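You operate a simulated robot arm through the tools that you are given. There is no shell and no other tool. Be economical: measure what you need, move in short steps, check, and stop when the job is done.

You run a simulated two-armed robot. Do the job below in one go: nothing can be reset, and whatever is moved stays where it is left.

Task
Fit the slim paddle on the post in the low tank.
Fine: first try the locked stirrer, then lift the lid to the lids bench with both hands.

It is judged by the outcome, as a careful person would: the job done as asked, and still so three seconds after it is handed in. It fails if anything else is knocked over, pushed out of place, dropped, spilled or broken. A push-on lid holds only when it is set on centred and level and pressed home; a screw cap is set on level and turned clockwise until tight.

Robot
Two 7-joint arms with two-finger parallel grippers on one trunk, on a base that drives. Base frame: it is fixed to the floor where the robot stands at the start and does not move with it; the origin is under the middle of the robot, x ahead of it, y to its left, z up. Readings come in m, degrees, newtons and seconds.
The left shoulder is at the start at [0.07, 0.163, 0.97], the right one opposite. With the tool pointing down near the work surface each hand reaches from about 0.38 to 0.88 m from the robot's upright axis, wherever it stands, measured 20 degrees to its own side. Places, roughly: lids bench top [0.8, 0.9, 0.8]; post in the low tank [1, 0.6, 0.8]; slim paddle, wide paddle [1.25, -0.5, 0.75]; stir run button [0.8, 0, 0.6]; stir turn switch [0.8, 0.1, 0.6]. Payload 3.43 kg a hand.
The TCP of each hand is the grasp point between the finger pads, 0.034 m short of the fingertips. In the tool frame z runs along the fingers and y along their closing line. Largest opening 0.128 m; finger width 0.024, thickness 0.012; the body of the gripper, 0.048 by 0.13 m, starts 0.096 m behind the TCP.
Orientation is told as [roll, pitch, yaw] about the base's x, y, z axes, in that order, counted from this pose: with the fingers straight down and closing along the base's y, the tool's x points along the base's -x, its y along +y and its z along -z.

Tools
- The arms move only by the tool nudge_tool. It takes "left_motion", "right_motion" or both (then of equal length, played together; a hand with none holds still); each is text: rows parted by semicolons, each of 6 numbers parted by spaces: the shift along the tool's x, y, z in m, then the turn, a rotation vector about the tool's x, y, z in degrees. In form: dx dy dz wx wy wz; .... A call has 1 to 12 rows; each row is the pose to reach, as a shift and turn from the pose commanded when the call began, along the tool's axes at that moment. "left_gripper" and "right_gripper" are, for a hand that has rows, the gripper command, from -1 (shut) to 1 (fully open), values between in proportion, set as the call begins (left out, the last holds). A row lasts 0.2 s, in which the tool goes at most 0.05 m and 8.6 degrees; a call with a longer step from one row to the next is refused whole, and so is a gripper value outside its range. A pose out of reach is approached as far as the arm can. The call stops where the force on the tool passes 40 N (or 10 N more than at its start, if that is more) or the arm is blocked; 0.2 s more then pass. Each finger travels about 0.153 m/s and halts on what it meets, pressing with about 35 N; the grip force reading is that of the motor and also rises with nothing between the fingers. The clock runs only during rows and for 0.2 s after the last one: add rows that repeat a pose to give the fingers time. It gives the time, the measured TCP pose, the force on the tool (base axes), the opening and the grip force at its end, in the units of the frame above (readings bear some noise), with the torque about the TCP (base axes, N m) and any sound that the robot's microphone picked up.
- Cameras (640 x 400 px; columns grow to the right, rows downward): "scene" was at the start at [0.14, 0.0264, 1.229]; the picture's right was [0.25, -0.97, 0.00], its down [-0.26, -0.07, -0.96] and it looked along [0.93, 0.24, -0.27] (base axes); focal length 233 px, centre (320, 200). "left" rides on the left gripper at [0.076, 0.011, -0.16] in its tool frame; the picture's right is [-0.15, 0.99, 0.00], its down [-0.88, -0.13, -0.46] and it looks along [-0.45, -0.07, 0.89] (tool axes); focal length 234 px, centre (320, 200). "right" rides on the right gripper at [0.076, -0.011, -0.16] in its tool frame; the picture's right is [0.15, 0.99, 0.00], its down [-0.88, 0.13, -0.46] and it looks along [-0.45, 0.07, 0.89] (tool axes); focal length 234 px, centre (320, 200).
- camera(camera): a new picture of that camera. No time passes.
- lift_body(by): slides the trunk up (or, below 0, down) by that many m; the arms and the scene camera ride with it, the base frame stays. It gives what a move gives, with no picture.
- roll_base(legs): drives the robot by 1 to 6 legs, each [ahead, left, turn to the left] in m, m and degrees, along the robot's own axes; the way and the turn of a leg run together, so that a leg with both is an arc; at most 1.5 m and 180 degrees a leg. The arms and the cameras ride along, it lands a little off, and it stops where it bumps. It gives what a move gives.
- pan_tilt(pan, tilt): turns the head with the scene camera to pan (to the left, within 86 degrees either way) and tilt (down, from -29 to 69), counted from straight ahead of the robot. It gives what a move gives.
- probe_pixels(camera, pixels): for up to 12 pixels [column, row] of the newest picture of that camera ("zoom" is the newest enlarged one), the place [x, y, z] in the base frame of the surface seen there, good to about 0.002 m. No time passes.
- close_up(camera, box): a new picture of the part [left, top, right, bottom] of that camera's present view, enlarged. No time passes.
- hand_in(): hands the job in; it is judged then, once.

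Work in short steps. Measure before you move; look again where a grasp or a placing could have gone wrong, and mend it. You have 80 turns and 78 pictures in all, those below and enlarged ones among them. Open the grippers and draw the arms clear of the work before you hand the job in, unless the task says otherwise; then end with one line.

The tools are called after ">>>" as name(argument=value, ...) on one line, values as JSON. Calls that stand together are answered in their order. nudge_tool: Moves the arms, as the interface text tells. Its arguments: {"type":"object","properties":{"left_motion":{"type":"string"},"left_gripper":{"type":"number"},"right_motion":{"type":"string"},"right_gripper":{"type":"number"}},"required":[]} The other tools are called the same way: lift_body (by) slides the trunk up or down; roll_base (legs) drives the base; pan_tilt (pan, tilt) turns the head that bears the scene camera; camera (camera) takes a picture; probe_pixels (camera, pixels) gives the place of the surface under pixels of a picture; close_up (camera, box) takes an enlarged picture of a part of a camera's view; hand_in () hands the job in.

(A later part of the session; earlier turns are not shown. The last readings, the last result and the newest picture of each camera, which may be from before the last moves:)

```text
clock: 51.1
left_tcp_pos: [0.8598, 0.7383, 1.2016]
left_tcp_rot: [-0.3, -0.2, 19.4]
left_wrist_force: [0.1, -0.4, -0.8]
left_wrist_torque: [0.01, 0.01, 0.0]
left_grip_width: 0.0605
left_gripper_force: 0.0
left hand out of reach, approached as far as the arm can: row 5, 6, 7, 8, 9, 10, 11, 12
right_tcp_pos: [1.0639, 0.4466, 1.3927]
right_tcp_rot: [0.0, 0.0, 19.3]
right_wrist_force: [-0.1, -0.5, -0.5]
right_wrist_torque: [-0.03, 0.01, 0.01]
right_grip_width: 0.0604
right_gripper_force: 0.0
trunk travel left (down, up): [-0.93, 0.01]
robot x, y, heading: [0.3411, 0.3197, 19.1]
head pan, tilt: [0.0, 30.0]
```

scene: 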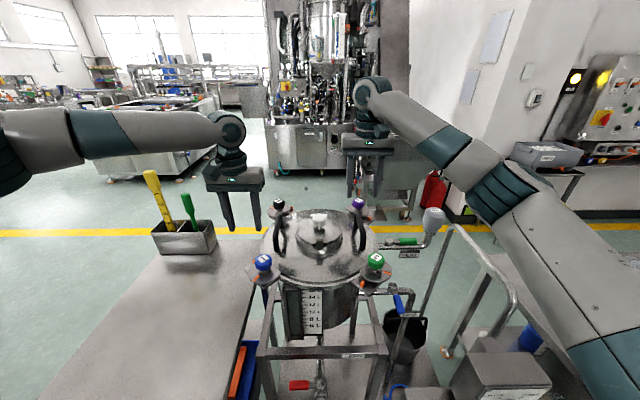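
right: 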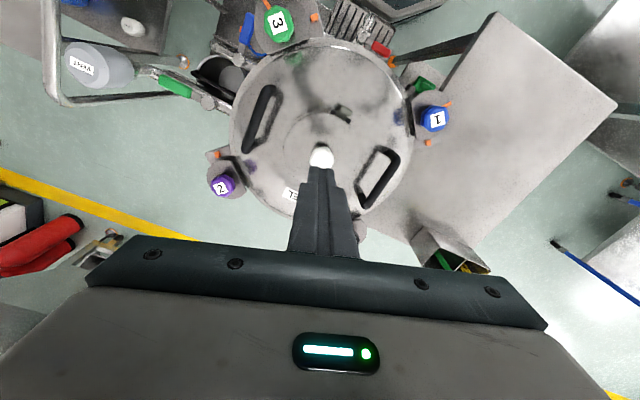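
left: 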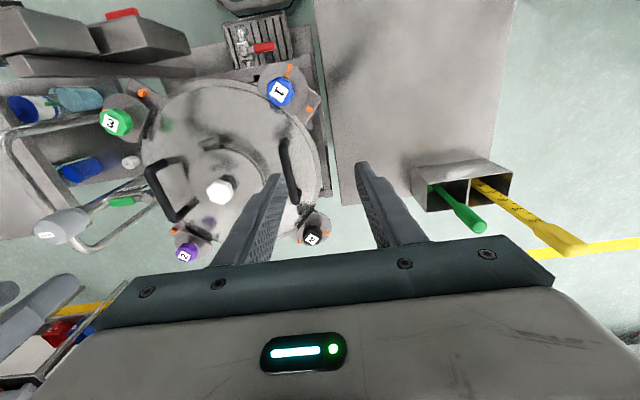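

Worse lower, so it's an arm-configuration limit. I'll reconfigure as the right arm did: back up, pitch the tool to horizontal, move forward, then pitch down again.

>>> nudge_tool(left_motion="0.02 0 -0.04 0 0 0; 0.04 0.0 -0.08 0 0 0; 0.06 0 -0.12 0 0 0; 0.08 0 -0.16 0 0 0; 0.09 0 -0.2 0 0 0; 0.1 0 -0.24 0 0 0; 0.1 0 -0.24 0 0 0")

>>> nudge_tool(left_motion="-0.005 0 0 0 -8.2 0; -0.01 0 0 0 -16.4 0; -0.015 0 0 0 -24.6 0; -0.02 0 0 0 -32.8 0; -0.03 0 0 0 -41 0; -0.04 0 0 0 -49.2 0; -0.05 0 0 0 -57.4 0; -0.06 0 0 0 -65.6 0; -0.07 0 0 0 -73.8 0; -0.08 0 0 0 -82 0; -0.09 0 0 0 -90 0; -0.09 0 0 0 -90 0")

```text
clock: 52.7
left_tcp_pos: [0.7651, 0.7082, 1.4371]
left_tcp_rot: [-0.3, -0.2, 19.2]
left_wrist_force: [1.1, 0.1, -0.9]
left_wrist_torque: [0.03, 0.01, -0.02]
left_grip_width: 0.0601
left_gripper_force: 0.0
right_tcp_pos: [1.0652, 0.4463, 1.3917]
right_tcp_rot: [0.0, 0.0, 19.5]
right_wrist_force: [0.6, -0.4, 0.0]
right_wrist_torque: [-0.05, 0.04, 0.0]
right_grip_width: 0.0601
right_gripper_force: 0.0
trunk travel left (down, up): [-0.93, 0.01]
robot x, y, heading: [0.339, 0.3177, 19.4]
head pan, tilt: [0.0, 30.0]
```

```text
clock: 55.3
left_tcp_pos: [0.85, 0.7385, 1.4378]
left_tcp_rot: [-133.1, -89.5, 152.5]
left_wrist_force: [-0.2, 0.0, 0.4]
left_wrist_torque: [0.02, 0.02, 0.01]
left_grip_width: 0.0602
left_gripper_force: 0.0
left hand out of reach, approached as far as the arm can: row 9, 10
right_tcp_pos: [1.064, 0.4464, 1.3922]
right_tcp_rot: [0.0, 0.0, 19.3]
right_wrist_force: [-0.2, 0.1, 0.4]
right_wrist_torque: [0.0, 0.01, -0.01]
right_grip_width: 0.0601
right_gripper_force: 0.1
trunk travel left (down, up): [-0.93, 0.01]
robot x, y, heading: [0.3453, 0.3205, 19.2]
head pan, tilt: [0.0, 30.0]
```

Tool is horizontal now. I mirror the right arm's path: lower, yaw inward, forward, then pitch back down.

>>> nudge_tool(left_motion="0.03 0 0.01 6.5 0 0; 0.06 -0.01 0.02 13 0 0; 0.09 -0.02 0.03 19.5 0 0; 0.12 -0.03 0.04 19.5 0 0; 0.14 -0.04 0.06 19.5 0 0; 0.14 -0.05 0.08 19.5 0 0; 0.14 -0.05 0.08 19.5 0 0")

>>> nudge_tool(left_motion="0 0 0 0 8.2 0; 0 0 0 0 16.4 0; 0 0 0 0 24.6 0; 0 0 0 0 32.8 0; 0 0 0 0 41 0; 0 0 0 0 49.2 0; 0 0 0 0 57.4 0; 0 0 0 0 65.6 0; 0 0 0 0 73.8 0; 0 0 0 0 82 0; 0 0 0 0 90 0; 0 0 0 0 90 0")

>>> camera(camera="scene")

```text
clock: 56.9
left_tcp_pos: [0.9381, 0.7224, 1.3046]
left_tcp_rot: [-140.3, -89.6, 140.1]
left_wrist_force: [0.3, -0.1, -0.3]
left_wrist_torque: [0.01, 0.02, 0.03]
left_grip_width: 0.0604
left_gripper_force: 0.1
left hand out of reach, approached as far as the arm can: row 6, 7
right_tcp_pos: [1.0638, 0.4466, 1.3924]
right_tcp_rot: [0.0, -0.1, 19.5]
right_wrist_force: [0.6, -0.4, -0.1]
right_wrist_torque: [0.04, -0.03, 0.04]
right_grip_width: 0.0603
right_gripper_force: 0.0
trunk travel left (down, up): [-0.93, 0.01]
robot x, y, heading: [0.3427, 0.3224, 19.4]
head pan, tilt: [0.0, 30.0]
```

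```text
clock: 59.5
left_tcp_pos: [0.8962, 0.7411, 1.3098]
left_tcp_rot: [-0.4, -0.3, -0.1]
left_wrist_force: [0.4, 0.2, 0.2]
left_wrist_torque: [0.0, 0.0, 0.04]
left_grip_width: 0.0602
left_gripper_force: 0.0
left hand out of reach, approached as far as the arm can: row 10, 11, 12
right_tcp_pos: [1.0648, 0.4466, 1.3904]
right_tcp_rot: [0.0, 0.0, 19.4]
right_wrist_force: [0.0, 0.1, -0.3]
right_wrist_torque: [0.0, 0.01, -0.01]
right_grip_width: 0.0605
right_gripper_force: 0.0
trunk travel left (down, up): [-0.93, 0.01]
robot x, y, heading: [0.3436, 0.3203, 19.5]
head pan, tilt: [0.0, 30.0]
```

```text
51 pictures are left
```

scene: 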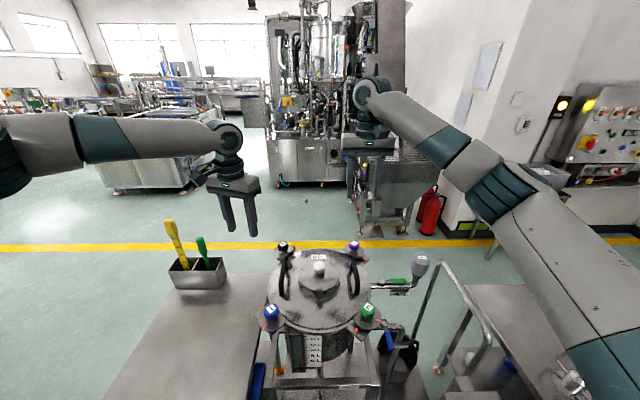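

Left forearm still splays with the elbow far left. I bring the left hand back to the mirror of the right's home pose (close in, high), then repeat the mirrored path exactly.

>>> nudge_tool(left_motion="0.02 0 -0.04 0 0 -6.5; 0.04 -0.01 -0.08 0 0 -13; 0.06 -0.02 -0.12 0 0 -19.5; 0.08 -0.04 -0.15 0 0 -19.5; 0.1 -0.06 -0.18 0 0 -19.5; 0.12 -0.08 -0.21 0 0 -19.5; 0.14 -0.1 -0.24 0 0 -19.5; 0.155 -0.12 -0.27 0 0 -19.5; 0.17 -0.14 -0.3 0 0 -19.5; 0.183 -0.16 -0.33 0 0 -19.5; 0.183 -0.176 -0.36 0 0 -19.5; 0.183 -0.176 -0.36 0 0 -19.5")

>>> nudge_tool(left_motion="-0.015 0 0 0 -8.2 0; -0.03 0 0 0 -16.4 0; -0.045 0 0 0 -24.6 0; -0.06 0 0 0 -32.8 0; -0.075 0 0 0 -41 0; -0.09 0 0 0 -49.2 0; -0.105 0 0 0 -57.4 0; -0.12 0 0 0 -65.6 0; -0.13 0 0 0 -73.8 0; -0.14 0 0 0 -82 0; -0.15 0 0 0 -90 0; -0.15 0 0 0 -90 0")

```text
clock: 62.1
left_tcp_pos: [0.6891, 0.6113, 1.6463]
left_tcp_rot: [-0.5, 0.0, 19.3]
left_wrist_force: [-0.1, -0.2, -0.5]
left_wrist_torque: [-0.03, 0.07, 0.01]
left_grip_width: 0.0603
left_gripper_force: 0.0
left hand out of reach, approached as far as the arm can: row 9, 10, 11, 12
right_tcp_pos: [1.0676, 0.4488, 1.3905]
right_tcp_rot: [0.0, 0.3, 19.3]
right_wrist_force: [0.0, 0.2, -0.2]
right_wrist_torque: [-0.03, 0.04, -0.01]
right_grip_width: 0.0602
right_gripper_force: 0.1
trunk travel left (down, up): [-0.93, 0.01]
robot x, y, heading: [0.3434, 0.3222, 19.4]
head pan, tilt: [0.0, 30.0]
```

```text
clock: 64.7
left_tcp_pos: [0.827, 0.6608, 1.6502]
left_tcp_rot: [-131.2, -89.6, 150.5]
left_wrist_force: [0.3, 0.3, -0.2]
left_wrist_torque: [0.02, 0.0, -0.01]
left_grip_width: 0.0602
left_gripper_force: 0.1
right_tcp_pos: [1.0637, 0.4476, 1.3911]
right_tcp_rot: [0.0, 0.1, 19.3]
right_wrist_force: [0.5, 0.5, 0.2]
right_wrist_torque: [0.04, 0.0, 0.03]
right_grip_width: 0.06
right_gripper_force: 0.1
trunk travel left (down, up): [-0.93, 0.01]
robot x, y, heading: [0.3386, 0.3176, 19.3]
head pan, tilt: [0.0, 30.0]
```

Now lower with inward yaw, forward, and then check the reach.

>>> nudge_tool(left_motion="0.03 0 0 6.5 0 0; 0.07 0 0 13 0 0; 0.11 0 0.02 19.5 0 0; 0.15 0 0.04 19.5 0 0; 0.19 0 0.06 19.5 0 0; 0.23 0 0.08 19.5 0 0; 0.27 -0.01 0.10 19.5 0 0; 0.27 -0.02 0.12 19.5 0 0; 0.27 -0.02 0.12 19.5 0 0")

>>> camera(camera="scene")

```text
clock: 66.7
left_tcp_pos: [0.9454, 0.6813, 1.3793]
left_tcp_rot: [-144.9, -89.5, 144.7]
left_wrist_force: [-0.7, 0.2, 0.1]
left_wrist_torque: [-0.02, 0.0, 0.01]
left_grip_width: 0.0602
left_gripper_force: 0.1
left hand out of reach, approached as far as the arm can: row 2
right_tcp_pos: [1.0633, 0.4479, 1.3921]
right_tcp_rot: [0.0, 0.0, 19.4]
right_wrist_force: [0.1, -0.6, 0.7]
right_wrist_torque: [-0.02, -0.02, 0.02]
right_grip_width: 0.06
right_gripper_force: 0.0
trunk travel left (down, up): [-0.93, 0.01]
robot x, y, heading: [0.3417, 0.3175, 19.3]
head pan, tilt: [0.0, 30.0]
```

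```text
50 pictures are left
```

scene: 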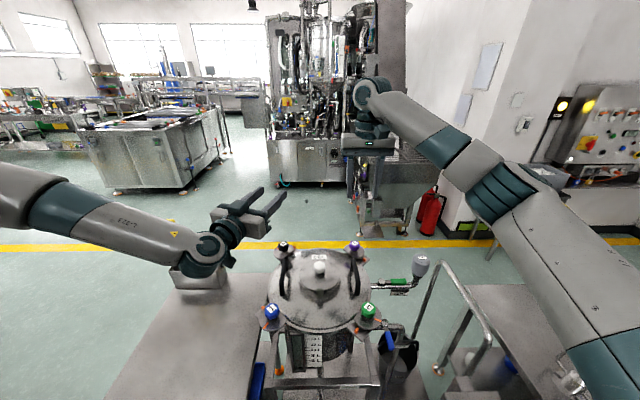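

The left elbow is bent far out. I extend the left arm forward while horizontal to straighten the elbow, then pitch down out there.

>>> nudge_tool(left_motion="0 0 0.04 -6.5 0 0; 0 0.01 0.08 -13 0 0; 0 0.02 0.12 -19.5 0 0; 0 0.04 0.16 -19.5 0 0; 0 0.06 0.2 -19.5 0 0; 0 0.07 0.23 -19.5 0 0; 0 0.07 0.23 -19.5 0 0")

>>> nudge_tool(left_motion="0 0 0 0 8.2 0; 0 0 0 0 16.4 0; 0 0 0 0 24.6 0; 0 0 0 0 32.8 0; 0 0 0 0 41 0; 0 0 0 0 49.2 0; 0 0 0 0 57.4 0; 0 0 0 0 65.6 0; 0 0 -0.02 0 73.8 0; 0 0 -0.03 0 82 0; 0 0 -0.04 0 90 0; 0 0 -0.04 0 90 0")

>>> camera(camera="scene")

```text
clock: 68.3
left_tcp_pos: [1.0702, 0.8045, 1.4312]
left_tcp_rot: [-123.5, -89.6, 142.7]
left_wrist_force: [0.9, -0.7, 0.3]
left_wrist_torque: [0.01, -0.01, -0.03]
left_grip_width: 0.0601
left_gripper_force: 0.1
left hand out of reach, approached as far as the arm can: row 1, 2, 3, 4, 5, 6, 7
right_tcp_pos: [1.0638, 0.4462, 1.3926]
right_tcp_rot: [0.0, 0.1, 19.4]
right_wrist_force: [-0.1, -1.0, 1.2]
right_wrist_torque: [0.01, -0.02, -0.03]
right_grip_width: 0.0599
right_gripper_force: 0.0
trunk travel left (down, up): [-0.93, 0.01]
robot x, y, heading: [0.3437, 0.3147, 19.1]
head pan, tilt: [0.0, 30.0]
```

```text
clock: 70.9
left_tcp_pos: [0.9178, 0.8153, 1.4125]
left_tcp_rot: [-0.3, -0.2, 19.3]
left_wrist_force: [0.3, 0.2, -0.1]
left_wrist_torque: [0.0, 0.01, -0.04]
left_grip_width: 0.0602
left_gripper_force: 0.0
left hand out of reach, approached as far as the arm can: row 6, 7, 8, 9, 10, 11, 12
right_tcp_pos: [1.0653, 0.4462, 1.3931]
right_tcp_rot: [0.0, 0.0, 19.5]
right_wrist_force: [-0.3, 0.7, -0.1]
right_wrist_torque: [-0.06, 0.04, -0.02]
right_grip_width: 0.0601
right_gripper_force: 0.0
trunk travel left (down, up): [-0.93, 0.01]
robot x, y, heading: [0.3471, 0.3195, 19.2]
head pan, tilt: [0.0, 30.0]
```

```text
49 pictures are left
```

scene: 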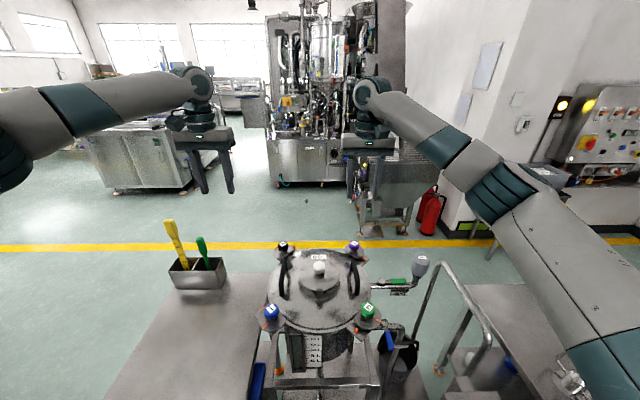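

I return the left hand to its original home pose relative to the robot, and look at the arm's shape there.

>>> nudge_tool(left_motion="0.03 0 -0.03 0 0 0; 0.06 0 -0.06 0 0 0; 0.09 0 -0.09 0 0 0; 0.12 0 -0.12 0 0 0; 0.15 0 -0.15 0 0 0; 0.18 0 -0.18 0 0 0; 0.21 0 -0.21 0 0 0; 0.24 0 -0.24 0 0 0; 0.265 0 -0.27 0 0 0; 0.265 0 -0.3 0 0 0; 0.265 0 -0.32 0 0 0; 0.265 0 -0.32 0 0 0")

>>> pan_tilt(pan=45, tilt=10)

>>> camera(camera="scene")

>>> pan_tilt(pan=-45, tilt=20)

>>> camera(camera="scene")

```text
clock: 73.5
left_tcp_pos: [0.6652, 0.7295, 1.7298]
left_tcp_rot: [-0.3, -0.4, 19.3]
left_wrist_force: [-0.1, -0.3, 0.5]
left_wrist_torque: [0.03, -0.02, 0.0]
left_grip_width: 0.0602
left_gripper_force: 0.0
right_tcp_pos: [1.0623, 0.4458, 1.3929]
right_tcp_rot: [0.0, 0.0, 19.4]
right_wrist_force: [0.4, 0.4, -0.1]
right_wrist_torque: [0.01, 0.05, 0.03]
right_grip_width: 0.0603
right_gripper_force: 0.0
trunk travel left (down, up): [-0.93, 0.01]
robot x, y, heading: [0.3436, 0.3204, 19.4]
head pan, tilt: [0.0, 30.0]
```

```text
clock: 74.6
left_tcp_pos: [0.6674, 0.7291, 1.7292]
left_tcp_rot: [-0.3, -0.2, 19.3]
left_wrist_force: [0.2, -0.4, 0.5]
left_wrist_torque: [0.0, 0.01, 0.01]
left_grip_width: 0.0602
left_gripper_force: 0.1
right_tcp_pos: [1.0641, 0.4471, 1.3927]
right_tcp_rot: [0.0, -0.1, 19.3]
right_wrist_force: [-0.2, -1.0, -0.9]
right_wrist_torque: [0.0, -0.05, -0.01]
right_grip_width: 0.0602
right_gripper_force: 0.0
trunk travel left (down, up): [-0.93, 0.01]
robot x, y, heading: [0.3415, 0.3208, 19.7]
head pan, tilt: [45.0, 10.0]
```

```text
48 pictures are left
```

scene: 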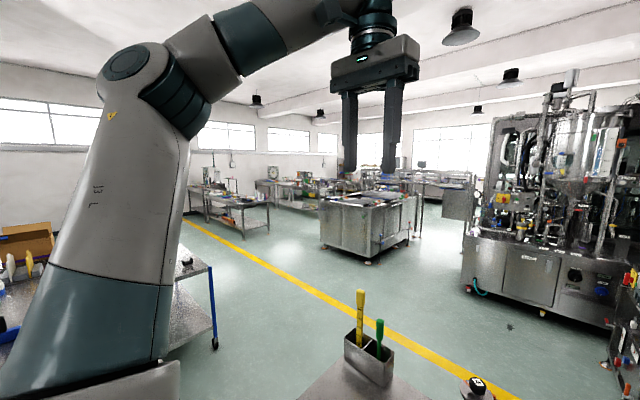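

```text
clock: 76.3
left_tcp_pos: [0.666, 0.7296, 1.729]
left_tcp_rot: [-0.3, -0.2, 19.2]
left_wrist_force: [1.0, 0.2, 0.5]
left_wrist_torque: [-0.03, -0.01, 0.03]
left_grip_width: 0.0603
left_gripper_force: 0.0
right_tcp_pos: [1.0648, 0.4466, 1.3923]
right_tcp_rot: [0.0, -0.1, 19.4]
right_wrist_force: [-0.8, 0.0, -0.2]
right_wrist_torque: [0.02, 0.0, 0.03]
right_grip_width: 0.0601
right_gripper_force: 0.0
trunk travel left (down, up): [-0.93, 0.01]
robot x, y, heading: [0.3444, 0.3205, 19.3]
head pan, tilt: [-45.0, 20.0]
```

```text
47 pictures are left
```

scene: 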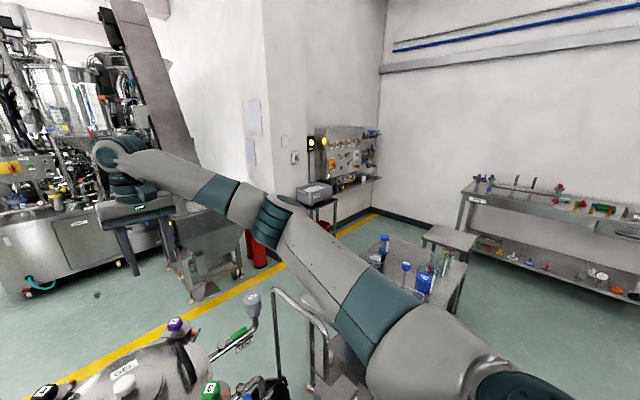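

The left elbow sits up and out at home. I test whether it reaches (0.72 ahead, 0.28 left) lower down, which would work if the robot stood 0.15 m further right.

>>> nudge_tool(left_motion="0 0 0.045 0 0 0; 0 0 0.09 0 0 0; 0 0 0.135 0 0 0; 0 0 0.18 0 0 0; -0.02 0 0.22 0 0 0; -0.05 0 0.26 0 0 0; -0.08 0 0.3 0 0 0; -0.11 0 0.34 0 0 0; -0.14 0 0.38 0 0 0; -0.17 0 0.42 0 0 0; -0.2 0 0.45 0 0 0; -0.2 0 0.45 0 0 0")

>>> nudge_tool(left_motion="-0.03 0 0 0 0 0; -0.06 0 0 0 0 0; -0.09 0 0 0 0 0; -0.09 0 0 0 0 0")

```text
clock: 78.9
left_tcp_pos: [0.8554, 0.7919, 1.2816]
left_tcp_rot: [-0.3, -0.3, 19.3]
left_wrist_force: [-0.1, 0.8, 0.4]
left_wrist_torque: [-0.03, -0.01, 0.01]
left_grip_width: 0.0601
left_gripper_force: 0.0
right_tcp_pos: [1.0632, 0.4467, 1.3925]
right_tcp_rot: [-0.1, 0.0, 19.4]
right_wrist_force: [-0.8, 0.8, -0.4]
right_wrist_torque: [-0.03, -0.04, -0.03]
right_grip_width: 0.0602
right_gripper_force: 0.0
trunk travel left (down, up): [-0.93, 0.01]
robot x, y, heading: [0.3448, 0.3179, 19.4]
head pan, tilt: [-45.0, 20.0]
```

```text
clock: 79.9
left_tcp_pos: [0.918, 0.8264, 1.2861]
left_tcp_rot: [-0.4, -0.5, 19.2]
left_wrist_force: [0.1, 0.5, 0.7]
left_wrist_torque: [0.02, 0.0, -0.02]
left_grip_width: 0.0602
left_gripper_force: 0.0
left hand out of reach, approached as far as the arm can: row 3, 4
right_tcp_pos: [1.0636, 0.4469, 1.3931]
right_tcp_rot: [0.0, -0.1, 19.4]
right_wrist_force: [0.1, 0.2, 0.1]
right_wrist_torque: [0.0, 0.01, 0.02]
right_grip_width: 0.0602
right_gripper_force: 0.0
trunk travel left (down, up): [-0.93, 0.01]
robot x, y, heading: [0.3407, 0.3212, 19.2]
head pan, tilt: [-45.0, 20.0]
```

Reachable to about 0.71 ahead at 0.285 left. So I'd stand ~0.17 m to the right and ~4 cm closer; I check base clearance to the stand by looking down.

>>> pan_tilt(pan=-10, tilt=65)

>>> camera(camera="scene")

```text
clock: 81.0
left_tcp_pos: [0.9186, 0.8269, 1.2853]
left_tcp_rot: [-0.4, -0.4, 19.4]
left_wrist_force: [0.6, 0.0, 1.0]
left_wrist_torque: [-0.01, -0.02, 0.01]
left_grip_width: 0.06
left_gripper_force: 0.0
right_tcp_pos: [1.0647, 0.4464, 1.3918]
right_tcp_rot: [0.0, 0.0, 19.4]
right_wrist_force: [0.0, -0.5, -0.6]
right_wrist_torque: [-0.02, 0.01, 0.0]
right_grip_width: 0.06
right_gripper_force: 0.1
trunk travel left (down, up): [-0.93, 0.01]
robot x, y, heading: [0.3416, 0.3185, 19.3]
head pan, tilt: [-10.0, 65.0]
```

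```text
46 pictures are left
```

scene: 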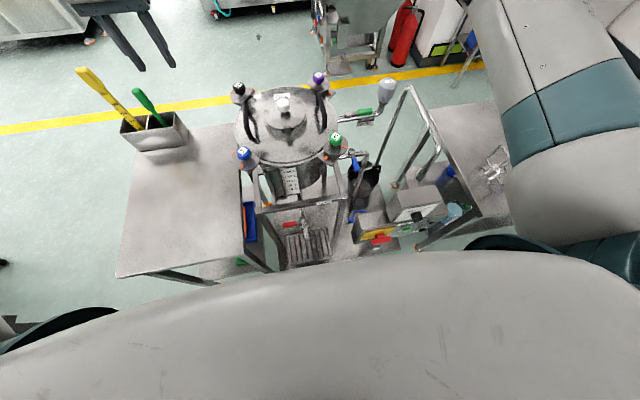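

Base front is ~5 cm from the stand, so I won't go closer; a shift right of ~0.21 m instead. I test both arms' reach for that stance in free air first.

>>> nudge_tool(left_motion="0 0.02 0.0 0 0 0; 0 0.045 0.0 0 0 0; -0.02 0.045 0.03 0 0 0; -0.03 0.045 0.06 0 0 0; -0.03 0.045 0.06 0 0 0; -0.03 0.045 0.06 0 0 0", right_motion="0 0.04 0 0 0 0; 0 0.08 0.03 0 0 0; 0 0.12 0.06 0 0 0; 0 0.16 0.1 0 0 0; 0 0.2 0.13 0 0 0; 0 0.21 0.16 0 0 0")

```text
refused: row 4 steps farther than a row can; nothing moved
```

Row 4 was a hair too long; I retry with smaller steps.

>>> nudge_tool(left_motion="0 0.02 0.0 0 0 0; 0 0.045 0.0 0 0 0; -0.02 0.045 0.03 0 0 0; -0.03 0.045 0.06 0 0 0; -0.03 0.045 0.06 0 0 0; -0.03 0.045 0.06 0 0 0; -0.03 0.045 0.06 0 0 0", right_motion="0 0.035 0 0 0 0; 0 0.07 0.03 0 0 0; 0 0.105 0.06 0 0 0; 0 0.14 0.09 0 0 0; 0 0.175 0.12 0 0 0; 0 0.21 0.15 0 0 0; 0 0.21 0.15 0 0 0")

```text
clock: 82.6
left_tcp_pos: [0.9115, 0.8792, 1.2318]
left_tcp_rot: [-0.3, -0.2, 19.3]
left_wrist_force: [0.5, -0.1, 0.4]
left_wrist_torque: [0.01, 0.03, -0.03]
left_grip_width: 0.0602
left_gripper_force: 0.0
left hand out of reach, approached as far as the arm can: row 3, 4, 5, 6, 7
right_tcp_pos: [0.9967, 0.6434, 1.2423]
right_tcp_rot: [0.0, 0.0, 19.2]
right_wrist_force: [0.0, -0.3, -0.2]
right_wrist_torque: [0.01, 0.01, -0.03]
right_grip_width: 0.0601
right_gripper_force: 0.1
trunk travel left (down, up): [-0.93, 0.01]
robot x, y, heading: [0.3434, 0.3203, 19.2]
head pan, tilt: [-10.0, 65.0]
```

Both arms reach with that stance. I drive right 0.22 m and 1 cm ahead; hands stay at z≈1.23, clear of the knobs.

>>> roll_base(legs=[[0, -0.22, 0], [0.01, 0, 0]])

>>> camera(camera="left")

>>> camera(camera="right")

```text
clock: 84.6
left_tcp_pos: [0.9904, 0.6739, 1.2339]
left_tcp_rot: [-0.4, -0.6, 19.2]
left_wrist_force: [0.1, 0.2, 0.1]
left_wrist_torque: [0.05, -0.03, -0.01]
left_grip_width: 0.0602
left_gripper_force: 0.0
right_tcp_pos: [1.0746, 0.4388, 1.2448]
right_tcp_rot: [0.1, -0.1, 19.4]
right_wrist_force: [0.1, 0.6, 0.0]
right_wrist_torque: [0.05, -0.02, 0.0]
right_grip_width: 0.0602
right_gripper_force: 0.1
trunk travel left (down, up): [-0.93, 0.01]
robot x, y, heading: [0.4268, 0.1158, 19.4]
head pan, tilt: [-10.0, 65.0]
```

```text
45 pictures are left
```

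left: 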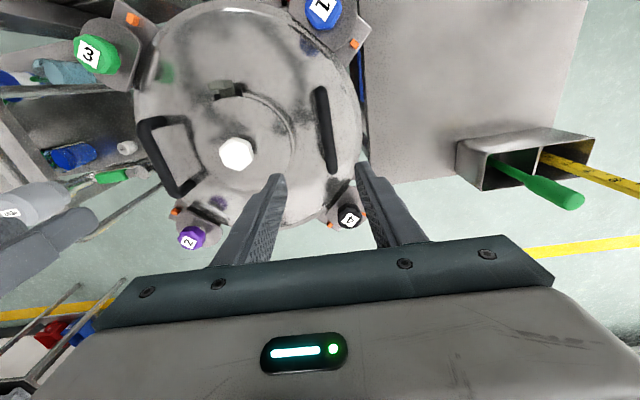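

```text
44 pictures are left
```

right: 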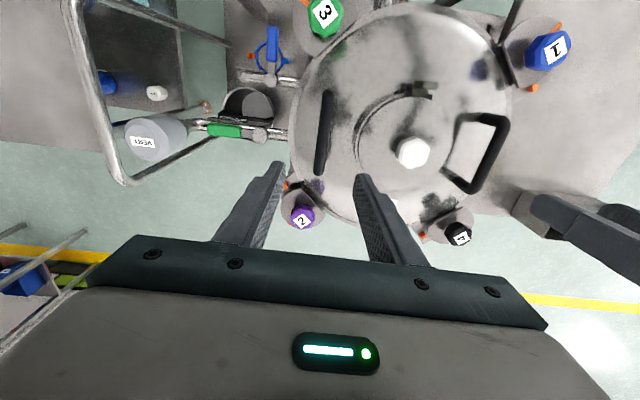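

I probe the handle bars from the wrist cameras directly over them.

>>> probe_pixels(camera="left", pixels=[[321, 95], [316, 130], [326, 130], [332, 130], [331, 165], [290, 130]])

>>> probe_pixels(camera="right", pixels=[[327, 97], [318, 130], [324, 130], [330, 130], [320, 165], [345, 130]])

```text
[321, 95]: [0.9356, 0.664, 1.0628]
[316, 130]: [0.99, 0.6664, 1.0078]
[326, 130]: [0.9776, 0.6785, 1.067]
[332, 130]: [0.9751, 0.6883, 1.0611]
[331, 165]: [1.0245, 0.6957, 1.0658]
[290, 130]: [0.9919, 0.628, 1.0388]
```

```text
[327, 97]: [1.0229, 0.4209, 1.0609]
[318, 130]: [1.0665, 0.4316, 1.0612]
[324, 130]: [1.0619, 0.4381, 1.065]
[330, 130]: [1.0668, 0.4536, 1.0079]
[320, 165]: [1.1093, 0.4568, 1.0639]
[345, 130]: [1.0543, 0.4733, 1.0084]
```

Bar mids: A (0.980,0.680), B (1.066,0.440), top z 1.065. I align both hands, lower the trunk most of the way and check.

>>> nudge_tool(left_motion="0.008 0.009 0 0 0 0; 0.008 0.009 0 0 0 0", right_motion="0.008 0.004 0.011 0 0 0; 0.008 0.004 0.011 0 0 0")

>>> lift_body(by=-0.12)

>>> camera(camera="left")

>>> camera(camera="right")

```text
clock: 85.2
left_tcp_pos: [0.9817, 0.6818, 1.2343]
left_tcp_rot: [-0.3, -0.3, 19.4]
left_wrist_force: [-0.9, -0.3, 0.0]
left_wrist_torque: [0.05, 0.01, -0.01]
left_grip_width: 0.0603
left_gripper_force: 0.0
right_tcp_pos: [1.0685, 0.4407, 1.2317]
right_tcp_rot: [0.1, -0.1, 19.3]
right_wrist_force: [-0.7, 0.7, -0.2]
right_wrist_torque: [0.01, -0.01, -0.04]
right_grip_width: 0.0604
right_gripper_force: 0.0
trunk travel left (down, up): [-0.93, 0.01]
robot x, y, heading: [0.4257, 0.1181, 19.3]
head pan, tilt: [-10.0, 65.0]
```

```text
clock: 86.7
left_tcp_pos: [0.9815, 0.6826, 1.1127]
left_tcp_rot: [-0.4, -0.4, 19.3]
left_wrist_force: [-0.3, -0.1, 0.0]
left_wrist_torque: [-0.03, 0.04, 0.01]
left_grip_width: 0.0604
left_gripper_force: 0.0
right_tcp_pos: [1.0676, 0.443, 1.1114]
right_tcp_rot: [0.0, -0.1, 19.4]
right_wrist_force: [1.1, 0.2, 0.1]
right_wrist_torque: [-0.01, -0.03, 0.05]
right_grip_width: 0.0603
right_gripper_force: 0.0
trunk travel left (down, up): [-0.81, 0.13]
robot x, y, heading: [0.4286, 0.1147, 19.3]
head pan, tilt: [-10.0, 65.0]
```

```text
43 pictures are left
```

left: 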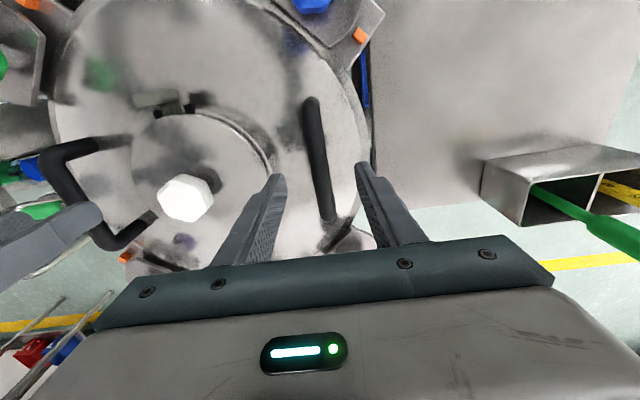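

```text
42 pictures are left
```

right: 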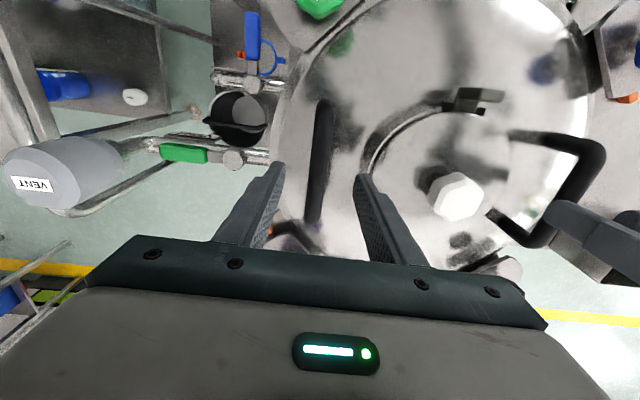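

Bars lie centred between the fingers on both hands. I lower 0.06 and close both grippers.

>>> lift_body(by=-0.058)

>>> nudge_tool(left_motion="0 0 0 0 0 0; 0 0 0 0 0 0; 0 0 0 0 0 0; 0 0 0 0 0 0", right_motion="0 0 0 0 0 0; 0 0 0 0 0 0; 0 0 0 0 0 0; 0 0 0 0 0 0", left_gripper=-1, right_gripper=-1)

```text
clock: 87.7
left_tcp_pos: [0.9823, 0.6817, 1.0557]
left_tcp_rot: [-0.4, -0.4, 19.4]
left_wrist_force: [0.1, 0.4, 1.2]
left_wrist_torque: [0.02, 0.01, 0.03]
left_grip_width: 0.0602
left_gripper_force: 0.0
right_tcp_pos: [1.0676, 0.4421, 1.0544]
right_tcp_rot: [-0.1, 0.0, 19.3]
right_wrist_force: [0.5, -0.2, 0.5]
right_wrist_torque: [0.06, 0.0, 0.0]
right_grip_width: 0.0602
right_gripper_force: 0.0
trunk travel left (down, up): [-0.752, 0.188]
robot x, y, heading: [0.4222, 0.1165, 19.5]
head pan, tilt: [-10.0, 65.0]
```

```text
clock: 88.7
left_tcp_pos: [0.9818, 0.6829, 1.0544]
left_tcp_rot: [-0.2, -0.4, 19.4]
left_wrist_force: [-0.2, 6.2, 0.3]
left_wrist_torque: [-0.15, 0.3, 0.88]
left_grip_width: 0.0181
left_gripper_force: 34.7
right_tcp_pos: [1.0698, 0.4416, 1.0534]
right_tcp_rot: [0.0, -0.1, 19.4]
right_wrist_force: [1.0, -10.2, 2.8]
right_wrist_torque: [-0.1, 0.31, 0.91]
right_grip_width: 0.0181
right_gripper_force: 34.9
trunk travel left (down, up): [-0.752, 0.188]
robot x, y, heading: [0.4243, 0.1198, 19.3]
head pan, tilt: [-10.0, 65.0]
```

Both hold the 18 mm bars. I lift with the trunk a little, check the load, then more.

>>> lift_body(by=0.03)

>>> lift_body(by=0.13)

>>> pan_tilt(pan=20, tilt=40)

>>> camera(camera="scene")

```text
clock: 89.4
left_tcp_pos: [0.9835, 0.6841, 1.0814]
left_tcp_rot: [-0.4, -0.2, 19.4]
left_wrist_force: [2.6, 12.3, -13.8]
left_wrist_torque: [0.03, -0.13, 0.86]
left_grip_width: 0.0179
left_gripper_force: 34.8
right_tcp_pos: [1.0704, 0.4432, 1.0809]
right_tcp_rot: [-0.1, 0.2, 19.3]
right_wrist_force: [-2.3, -10.8, -12.3]
right_wrist_torque: [-0.03, 0.19, 0.82]
right_grip_width: 0.0178
right_gripper_force: 34.7
trunk travel left (down, up): [-0.782, 0.158]
robot x, y, heading: [0.4251, 0.1171, 19.2]
head pan, tilt: [-10.0, 65.0]
```

```text
clock: 91.0
left_tcp_pos: [0.9843, 0.6847, 1.2109]
left_tcp_rot: [-0.4, -0.1, 19.4]
left_wrist_force: [0.2, 16.8, -13.9]
left_wrist_torque: [-0.01, -0.07, 0.88]
left_grip_width: 0.0178
left_gripper_force: 34.7
right_tcp_pos: [1.0715, 0.4443, 1.2105]
right_tcp_rot: [-0.1, 0.2, 19.3]
right_wrist_force: [-1.6, -17.0, -13.6]
right_wrist_torque: [0.02, 0.16, 0.91]
right_grip_width: 0.0175
right_gripper_force: 35.1
trunk travel left (down, up): [-0.912, 0.028]
robot x, y, heading: [0.4228, 0.1136, 19.2]
head pan, tilt: [-10.0, 65.0]
```

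```text
clock: 92.0
left_tcp_pos: [0.985, 0.6854, 1.2124]
left_tcp_rot: [-0.4, -0.3, 19.4]
left_wrist_force: [0.4, 20.7, -13.7]
left_wrist_torque: [-0.09, 0.16, 0.82]
left_grip_width: 0.0182
left_gripper_force: 34.5
right_tcp_pos: [1.0709, 0.4435, 1.2105]
right_tcp_rot: [-0.1, 0.1, 19.3]
right_wrist_force: [-0.9, -19.2, -12.8]
right_wrist_torque: [0.08, -0.06, 0.86]
right_grip_width: 0.018
right_gripper_force: 34.8
trunk travel left (down, up): [-0.912, 0.028]
robot x, y, heading: [0.428, 0.1142, 18.9]
head pan, tilt: [20.0, 40.0]
```

```text
41 pictures are left
```

scene: 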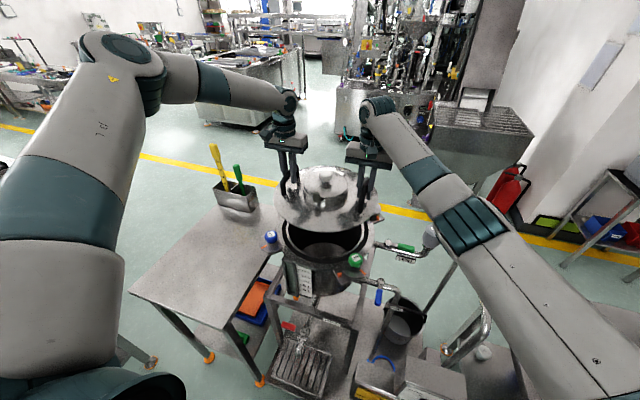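

The lid is up (~2.7 kg). I relieve the squeeze between the hands by 2 mm each, and raise a bit more to clear knobs.

>>> nudge_tool(left_motion="0 0.001 -0.015 0 0 0; 0 0.002 -0.03 0 0 0; 0 0.002 -0.03 0 0 0", right_motion="0 -0.001 -0.015 0 0 0; 0 -0.002 -0.03 0 0 0; 0 -0.002 -0.03 0 0 0")

>>> lift_body(by=0.02)

>>> close_up(camera="scene", box=[240, 120, 420, 300])

```text
clock: 92.8
left_tcp_pos: [0.9862, 0.6847, 1.2429]
left_tcp_rot: [-0.5, -0.2, 19.3]
left_wrist_force: [4.3, 7.1, -13.1]
left_wrist_torque: [-0.04, 0.06, 0.8]
left_grip_width: 0.018
left_gripper_force: 35.1
right_tcp_pos: [1.0713, 0.4429, 1.2408]
right_tcp_rot: [0.0, 0.1, 19.5]
right_wrist_force: [-4.1, -6.9, -13.1]
right_wrist_torque: [0.0, 0.03, 0.79]
right_grip_width: 0.0176
right_gripper_force: 34.9
trunk travel left (down, up): [-0.912, 0.028]
robot x, y, heading: [0.4222, 0.1158, 19.4]
head pan, tilt: [20.0, 40.0]
```

```text
clock: 93.4
left_tcp_pos: [0.9839, 0.6843, 1.262]
left_tcp_rot: [-0.5, -0.2, 19.4]
left_wrist_force: [7.9, -1.2, -13.4]
left_wrist_torque: [-0.02, 0.07, 0.88]
left_grip_width: 0.018
left_gripper_force: 34.6
right_tcp_pos: [1.0707, 0.4433, 1.2608]
right_tcp_rot: [0.1, 0.2, 19.5]
right_wrist_force: [-7.8, 1.7, -13.0]
right_wrist_torque: [-0.03, 0.01, 0.83]
right_grip_width: 0.0178
right_gripper_force: 35.5
trunk travel left (down, up): [-0.932, 0.008]
robot x, y, heading: [0.4241, 0.1174, 19.4]
head pan, tilt: [20.0, 40.0]
```

```text
2.22 times, centred on (330, 210) of scene
```

zoom: 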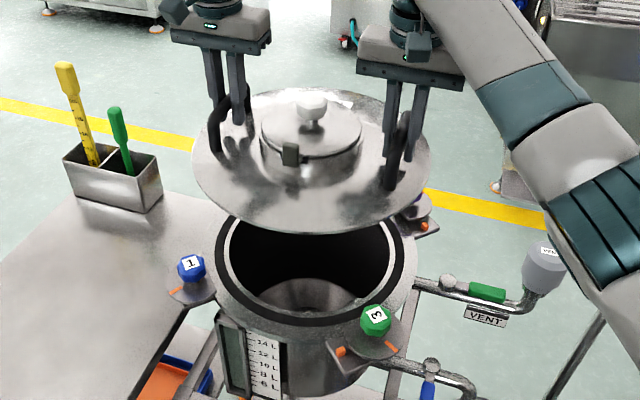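

Lid hangs level and clear of the knobs. I drive back 0.16 m, then left 0.43 m to bring it over the lids bench.

>>> roll_base(legs=[[-0.16, 0, 0], [0, 0.43, 0]])

>>> camera(camera="scene")

```text
clock: 97.1
left_tcp_pos: [0.6916, 1.0353, 1.262]
left_tcp_rot: [-0.4, -0.3, 19.3]
left_wrist_force: [15.4, -26.1, -13.6]
left_wrist_torque: [0.05, 0.16, 0.83]
left_grip_width: 0.0179
left_gripper_force: 35.1
right_tcp_pos: [0.7759, 0.7931, 1.2612]
right_tcp_rot: [0.1, 0.2, 19.4]
right_wrist_force: [-14.9, 24.4, -13.0]
right_wrist_torque: [-0.05, -0.14, 0.75]
right_grip_width: 0.018
right_gripper_force: 34.7
trunk travel left (down, up): [-0.932, 0.008]
robot x, y, heading: [0.1326, 0.4636, 19.3]
head pan, tilt: [20.0, 40.0]
```

```text
39 pictures are left
```

scene: 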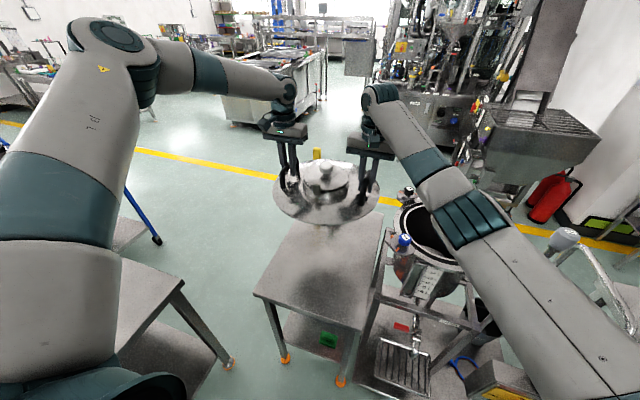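

Lid centre is over the bench centre line. I ease the inter-hand tension and lower by trunk to ~0.96.

>>> nudge_tool(left_motion="0 -0.001 0 0 0 0; 0 -0.0015 0 0 0 0", right_motion="0 0.001 0 0 0 0; 0 0.0015 0 0 0 0")

>>> lift_body(by=-0.29)

>>> camera(camera="scene")

```text
clock: 97.7
left_tcp_pos: [0.6913, 1.0357, 1.2628]
left_tcp_rot: [-0.3, -0.2, 19.2]
left_wrist_force: [3.7, 11.9, -14.4]
left_wrist_torque: [-0.09, 0.35, 0.9]
left_grip_width: 0.0178
left_gripper_force: 35.2
right_tcp_pos: [0.7772, 0.7938, 1.2591]
right_tcp_rot: [-0.1, 0.3, 19.4]
right_wrist_force: [-3.3, -12.8, -13.5]
right_wrist_torque: [0.27, -0.17, 0.95]
right_grip_width: 0.0176
right_gripper_force: 35.1
trunk travel left (down, up): [-0.932, 0.008]
robot x, y, heading: [0.1307, 0.4696, 19.1]
head pan, tilt: [20.0, 40.0]
```

```text
clock: 100.6
left_tcp_pos: [0.6897, 1.0354, 0.9722]
left_tcp_rot: [-0.3, -0.1, 19.3]
left_wrist_force: [-4.6, 31.5, -12.6]
left_wrist_torque: [-0.11, 0.15, 0.78]
left_grip_width: 0.0177
left_gripper_force: 35.2
right_tcp_pos: [0.7766, 0.7952, 0.9702]
right_tcp_rot: [-0.1, 0.1, 19.5]
right_wrist_force: [5.4, -31.1, -12.5]
right_wrist_torque: [0.16, -0.05, 0.74]
right_grip_width: 0.0176
right_gripper_force: 34.8
trunk travel left (down, up): [-0.642, 0.298]
robot x, y, heading: [0.1306, 0.4654, 19.2]
head pan, tilt: [20.0, 40.0]
```

```text
38 pictures are left
```

scene: 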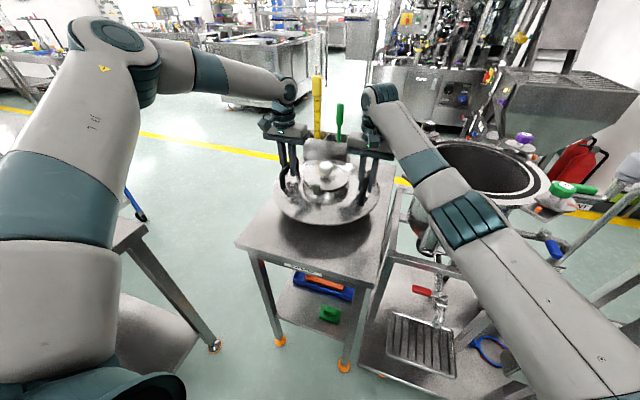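

Near the bench. I relieve the squeeze again and lower with both arms in small steps until contact.

>>> nudge_tool(left_motion="0 0.001 0.004 0 0 0; 0 0.001 0.01 0 0 0; 0 0.001 0.016 0 0 0; 0 0.001 0.022 0 0 0; 0 0.001 0.028 0 0 0; 0 0.001 0.034 0 0 0; 0 0.001 0.039 0 0 0; 0 0.001 0.044 0 0 0; 0 0.001 0.048 0 0 0; 0 0.001 0.052 0 0 0; 0 0.001 0.056 0 0 0; 0 0.001 0.06 0 0 0", right_motion="0 -0.001 0.002 0 0 0; 0 -0.001 0.008 0 0 0; 0 -0.001 0.014 0 0 0; 0 -0.001 0.02 0 0 0; 0 -0.001 0.026 0 0 0; 0 -0.001 0.032 0 0 0; 0 -0.001 0.037 0 0 0; 0 -0.001 0.042 0 0 0; 0 -0.001 0.046 0 0 0; 0 -0.001 0.05 0 0 0; 0 -0.001 0.054 0 0 0; 0 -0.001 0.058 0 0 0")

```text
clock: 103.2
left_tcp_pos: [0.6887, 1.0356, 0.913]
left_tcp_rot: [-0.5, -0.3, 19.3]
left_wrist_force: [-0.2, 25.3, -14.0]
left_wrist_torque: [-0.25, 0.48, 0.85]
left_grip_width: 0.0179
left_gripper_force: 34.9
right_tcp_pos: [0.7753, 0.7948, 0.9128]
right_tcp_rot: [0.1, 0.2, 19.4]
right_wrist_force: [2.5, -23.8, -12.8]
right_wrist_torque: [0.3, -0.37, 0.87]
right_grip_width: 0.0176
right_gripper_force: 35.3
trunk travel left (down, up): [-0.642, 0.298]
robot x, y, heading: [0.1321, 0.4695, 19.1]
head pan, tilt: [20.0, 40.0]
```

Still hanging at 0.913; I continue a few mm at a time.

>>> nudge_tool(left_motion="0 0.0006 0.003 0 0 0; 0 0.0006 0.006 0 0 0; 0 0.0006 0.009 0 0 0; 0 0.0006 0.012 0 0 0; 0 0.0006 0.015 0 0 0; 0 0.0006 0.018 0 0 0; 0 0.0006 0.021 0 0 0", right_motion="0 -0.0006 0.003 0 0 0; 0 -0.0006 0.006 0 0 0; 0 -0.0006 0.009 0 0 0; 0 -0.0006 0.012 0 0 0; 0 -0.0006 0.015 0 0 0; 0 -0.0006 0.018 0 0 0; 0 -0.0006 0.021 0 0 0")

>>> close_up(camera="scene", box=[230, 100, 430, 260])

```text
clock: 104.8
left_tcp_pos: [0.6796, 1.0336, 0.9039]
left_tcp_rot: [-0.5, -0.9, 19.3]
left_wrist_force: [12.3, 10.4, 26.5]
left_wrist_torque: [-0.02, 0.04, 0.84]
left_grip_width: 0.0186
left_gripper_force: 35.4
left hand out of reach, approached as far as the arm can: row 2, 3, 4, 5, 6, 7
right_tcp_pos: [0.7733, 0.7936, 0.8976]
right_tcp_rot: [0.3, -0.3, 19.6]
right_wrist_force: [7.2, 5.2, 26.0]
right_wrist_torque: [-0.01, 0.09, 0.85]
right_grip_width: 0.0186
right_gripper_force: 34.6
trunk travel left (down, up): [-0.642, 0.298]
robot x, y, heading: [0.1273, 0.4666, 19.5]
head pan, tilt: [20.0, 40.0]
```

```text
2.50 times, centred on (330, 180) of scene
```

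zoom: 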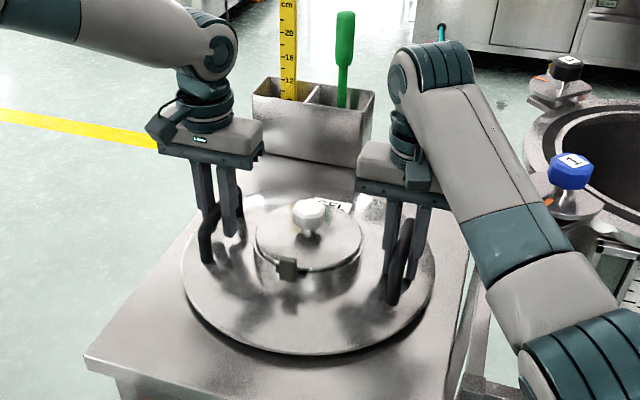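

The lid rests on the bench (about +26 N at each hand). I open both grippers slightly and raise.

>>> nudge_tool(left_motion="0 0 -0.004 0 0 0; 0 0 -0.004 0 0 0; 0 0 -0.004 0 0 0", right_motion="0 0 -0.004 0 0 0; 0 0 -0.004 0 0 0; 0 0 -0.004 0 0 0", left_gripper=-0.22, right_gripper=-0.22)

>>> lift_body(by=0.06)

>>> camera(camera="scene")

```text
clock: 105.6
left_tcp_pos: [0.6796, 1.0341, 0.9013]
left_tcp_rot: [-0.4, -0.4, 19.3]
left_wrist_force: [0.5, -1.1, -0.8]
left_wrist_torque: [-0.06, 0.02, 0.0]
left_grip_width: 0.0502
left_gripper_force: 0.1
right_tcp_pos: [0.7742, 0.7935, 0.8964]
right_tcp_rot: [0.0, 0.1, 19.3]
right_wrist_force: [-0.2, 0.6, -0.3]
right_wrist_torque: [0.03, -0.01, 0.01]
right_grip_width: 0.0499
right_gripper_force: 0.0
trunk travel left (down, up): [-0.642, 0.298]
robot x, y, heading: [0.1281, 0.4682, 19.2]
head pan, tilt: [20.0, 40.0]
```

```text
clock: 106.6
left_tcp_pos: [0.6791, 1.035, 0.9617]
left_tcp_rot: [-0.4, -0.3, 19.3]
left_wrist_force: [-0.1, 0.4, 0.2]
left_wrist_torque: [-0.01, 0.03, 0.04]
left_grip_width: 0.05
left_gripper_force: 0.2
right_tcp_pos: [0.7744, 0.7934, 0.9575]
right_tcp_rot: [0.1, 0.2, 19.4]
right_wrist_force: [-0.1, 0.0, -0.2]
right_wrist_torque: [0.04, 0.0, 0.01]
right_grip_width: 0.0501
right_gripper_force: 0.1
trunk travel left (down, up): [-0.702, 0.238]
robot x, y, heading: [0.1299, 0.471, 19.5]
head pan, tilt: [20.0, 40.0]
```

```text
36 pictures are left
```

scene: 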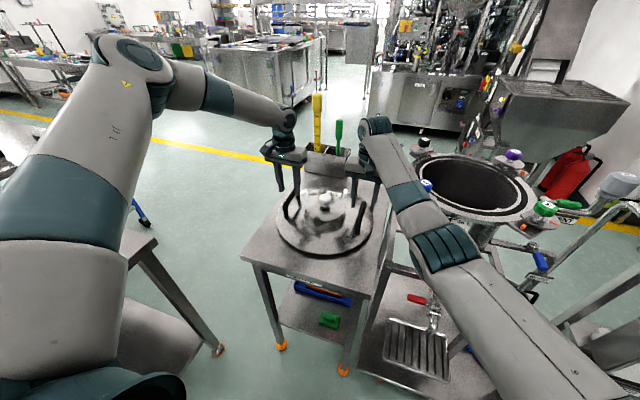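

The lid sits stably on the bench. I raise the trunk, tuck the left hand back, and drive to the tank to look inside with the right wrist camera.

>>> lift_body(by=0.23)

>>> nudge_tool(left_motion="0.02 0 -0.03 0 0 0; 0.05 0 -0.06 0 0 0; 0.08 0 -0.09 0 0 0; 0.11 0 -0.12 0 0 0; 0.14 0 -0.15 0 0 0; 0.17 0 -0.18 0 0 0; 0.2 0 -0.21 0 0 0; 0.23 0 -0.23 0 0 0")

>>> roll_base(legs=[[0, -0.28, 0], [0.15, 0, 0]])

>>> camera(camera="right")

```text
clock: 109.0
left_tcp_pos: [0.6799, 1.0349, 1.1913]
left_tcp_rot: [-0.4, -0.3, 19.3]
left_wrist_force: [-0.1, -0.1, 0.4]
left_wrist_torque: [0.0, -0.03, -0.03]
left_grip_width: 0.05
left_gripper_force: 0.0
right_tcp_pos: [0.7737, 0.7944, 1.1877]
right_tcp_rot: [0.1, 0.1, 19.4]
right_wrist_force: [0.7, -0.3, -0.5]
right_wrist_torque: [-0.03, 0.02, 0.0]
right_grip_width: 0.0501
right_gripper_force: 0.1
trunk travel left (down, up): [-0.932, 0.008]
robot x, y, heading: [0.1327, 0.4647, 19.4]
head pan, tilt: [20.0, 40.0]
```

```text
clock: 110.8
left_tcp_pos: [0.4577, 0.9571, 1.4213]
left_tcp_rot: [-0.5, -0.4, 19.2]
left_wrist_force: [0.6, -0.6, 0.7]
left_wrist_torque: [0.01, -0.02, -0.01]
left_grip_width: 0.0497
left_gripper_force: 0.1
right_tcp_pos: [0.7723, 0.7931, 1.188]
right_tcp_rot: [0.1, -0.1, 19.3]
right_wrist_force: [-0.1, -0.2, 0.4]
right_wrist_torque: [0.02, -0.03, 0.03]
right_grip_width: 0.0499
right_gripper_force: 0.1
trunk travel left (down, up): [-0.932, 0.008]
robot x, y, heading: [0.1311, 0.467, 19.2]
head pan, tilt: [20.0, 40.0]
```

```text
clock: 113.7
left_tcp_pos: [0.6895, 0.7431, 1.4217]
left_tcp_rot: [-0.4, -0.5, 19.3]
left_wrist_force: [-0.7, -0.8, 0.5]
left_wrist_torque: [0.06, -0.07, -0.01]
left_grip_width: 0.0501
left_gripper_force: 0.1
right_tcp_pos: [1.0043, 0.5769, 1.1903]
right_tcp_rot: [0.1, 0.0, 19.4]
right_wrist_force: [0.1, 0.5, -0.2]
right_wrist_torque: [0.03, -0.03, 0.01]
right_grip_width: 0.0499
right_gripper_force: 0.0
trunk travel left (down, up): [-0.932, 0.008]
robot x, y, heading: [0.3658, 0.2555, 19.2]
head pan, tilt: [20.0, 40.0]
```

```text
35 pictures are left
```

right: 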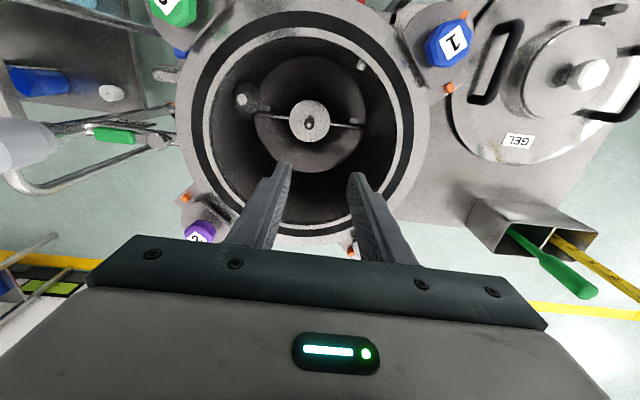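

>>> close_up(camera="right", box=[240, 60, 390, 180])

>>> probe_pixels(camera="right", pixels=[[309, 121], [296, 121], [323, 121], [309, 107], [309, 124], [345, 121], [275, 121], [310, 165], [246, 98], [362, 65], [310, 36], [182, 120]])

```text
3.33 times, centred on (315, 120) of right
```

zoom: 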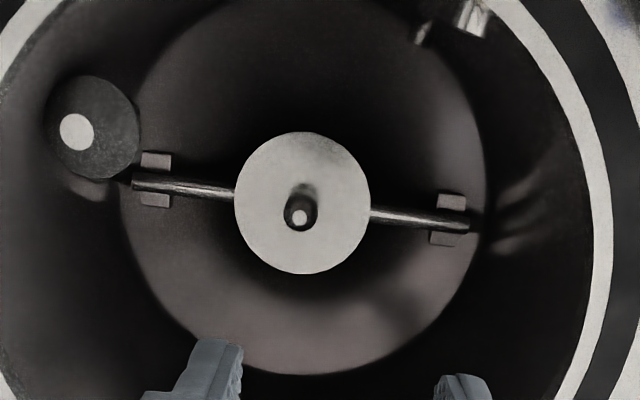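

```text
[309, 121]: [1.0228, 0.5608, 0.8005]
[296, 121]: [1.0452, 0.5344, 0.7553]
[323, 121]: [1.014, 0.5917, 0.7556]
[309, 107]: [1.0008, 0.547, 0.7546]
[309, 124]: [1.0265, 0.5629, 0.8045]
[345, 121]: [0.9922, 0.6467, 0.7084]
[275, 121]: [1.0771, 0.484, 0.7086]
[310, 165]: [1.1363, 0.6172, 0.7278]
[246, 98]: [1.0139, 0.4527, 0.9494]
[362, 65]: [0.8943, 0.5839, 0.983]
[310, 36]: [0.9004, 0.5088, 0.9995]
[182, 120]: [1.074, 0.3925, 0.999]
```

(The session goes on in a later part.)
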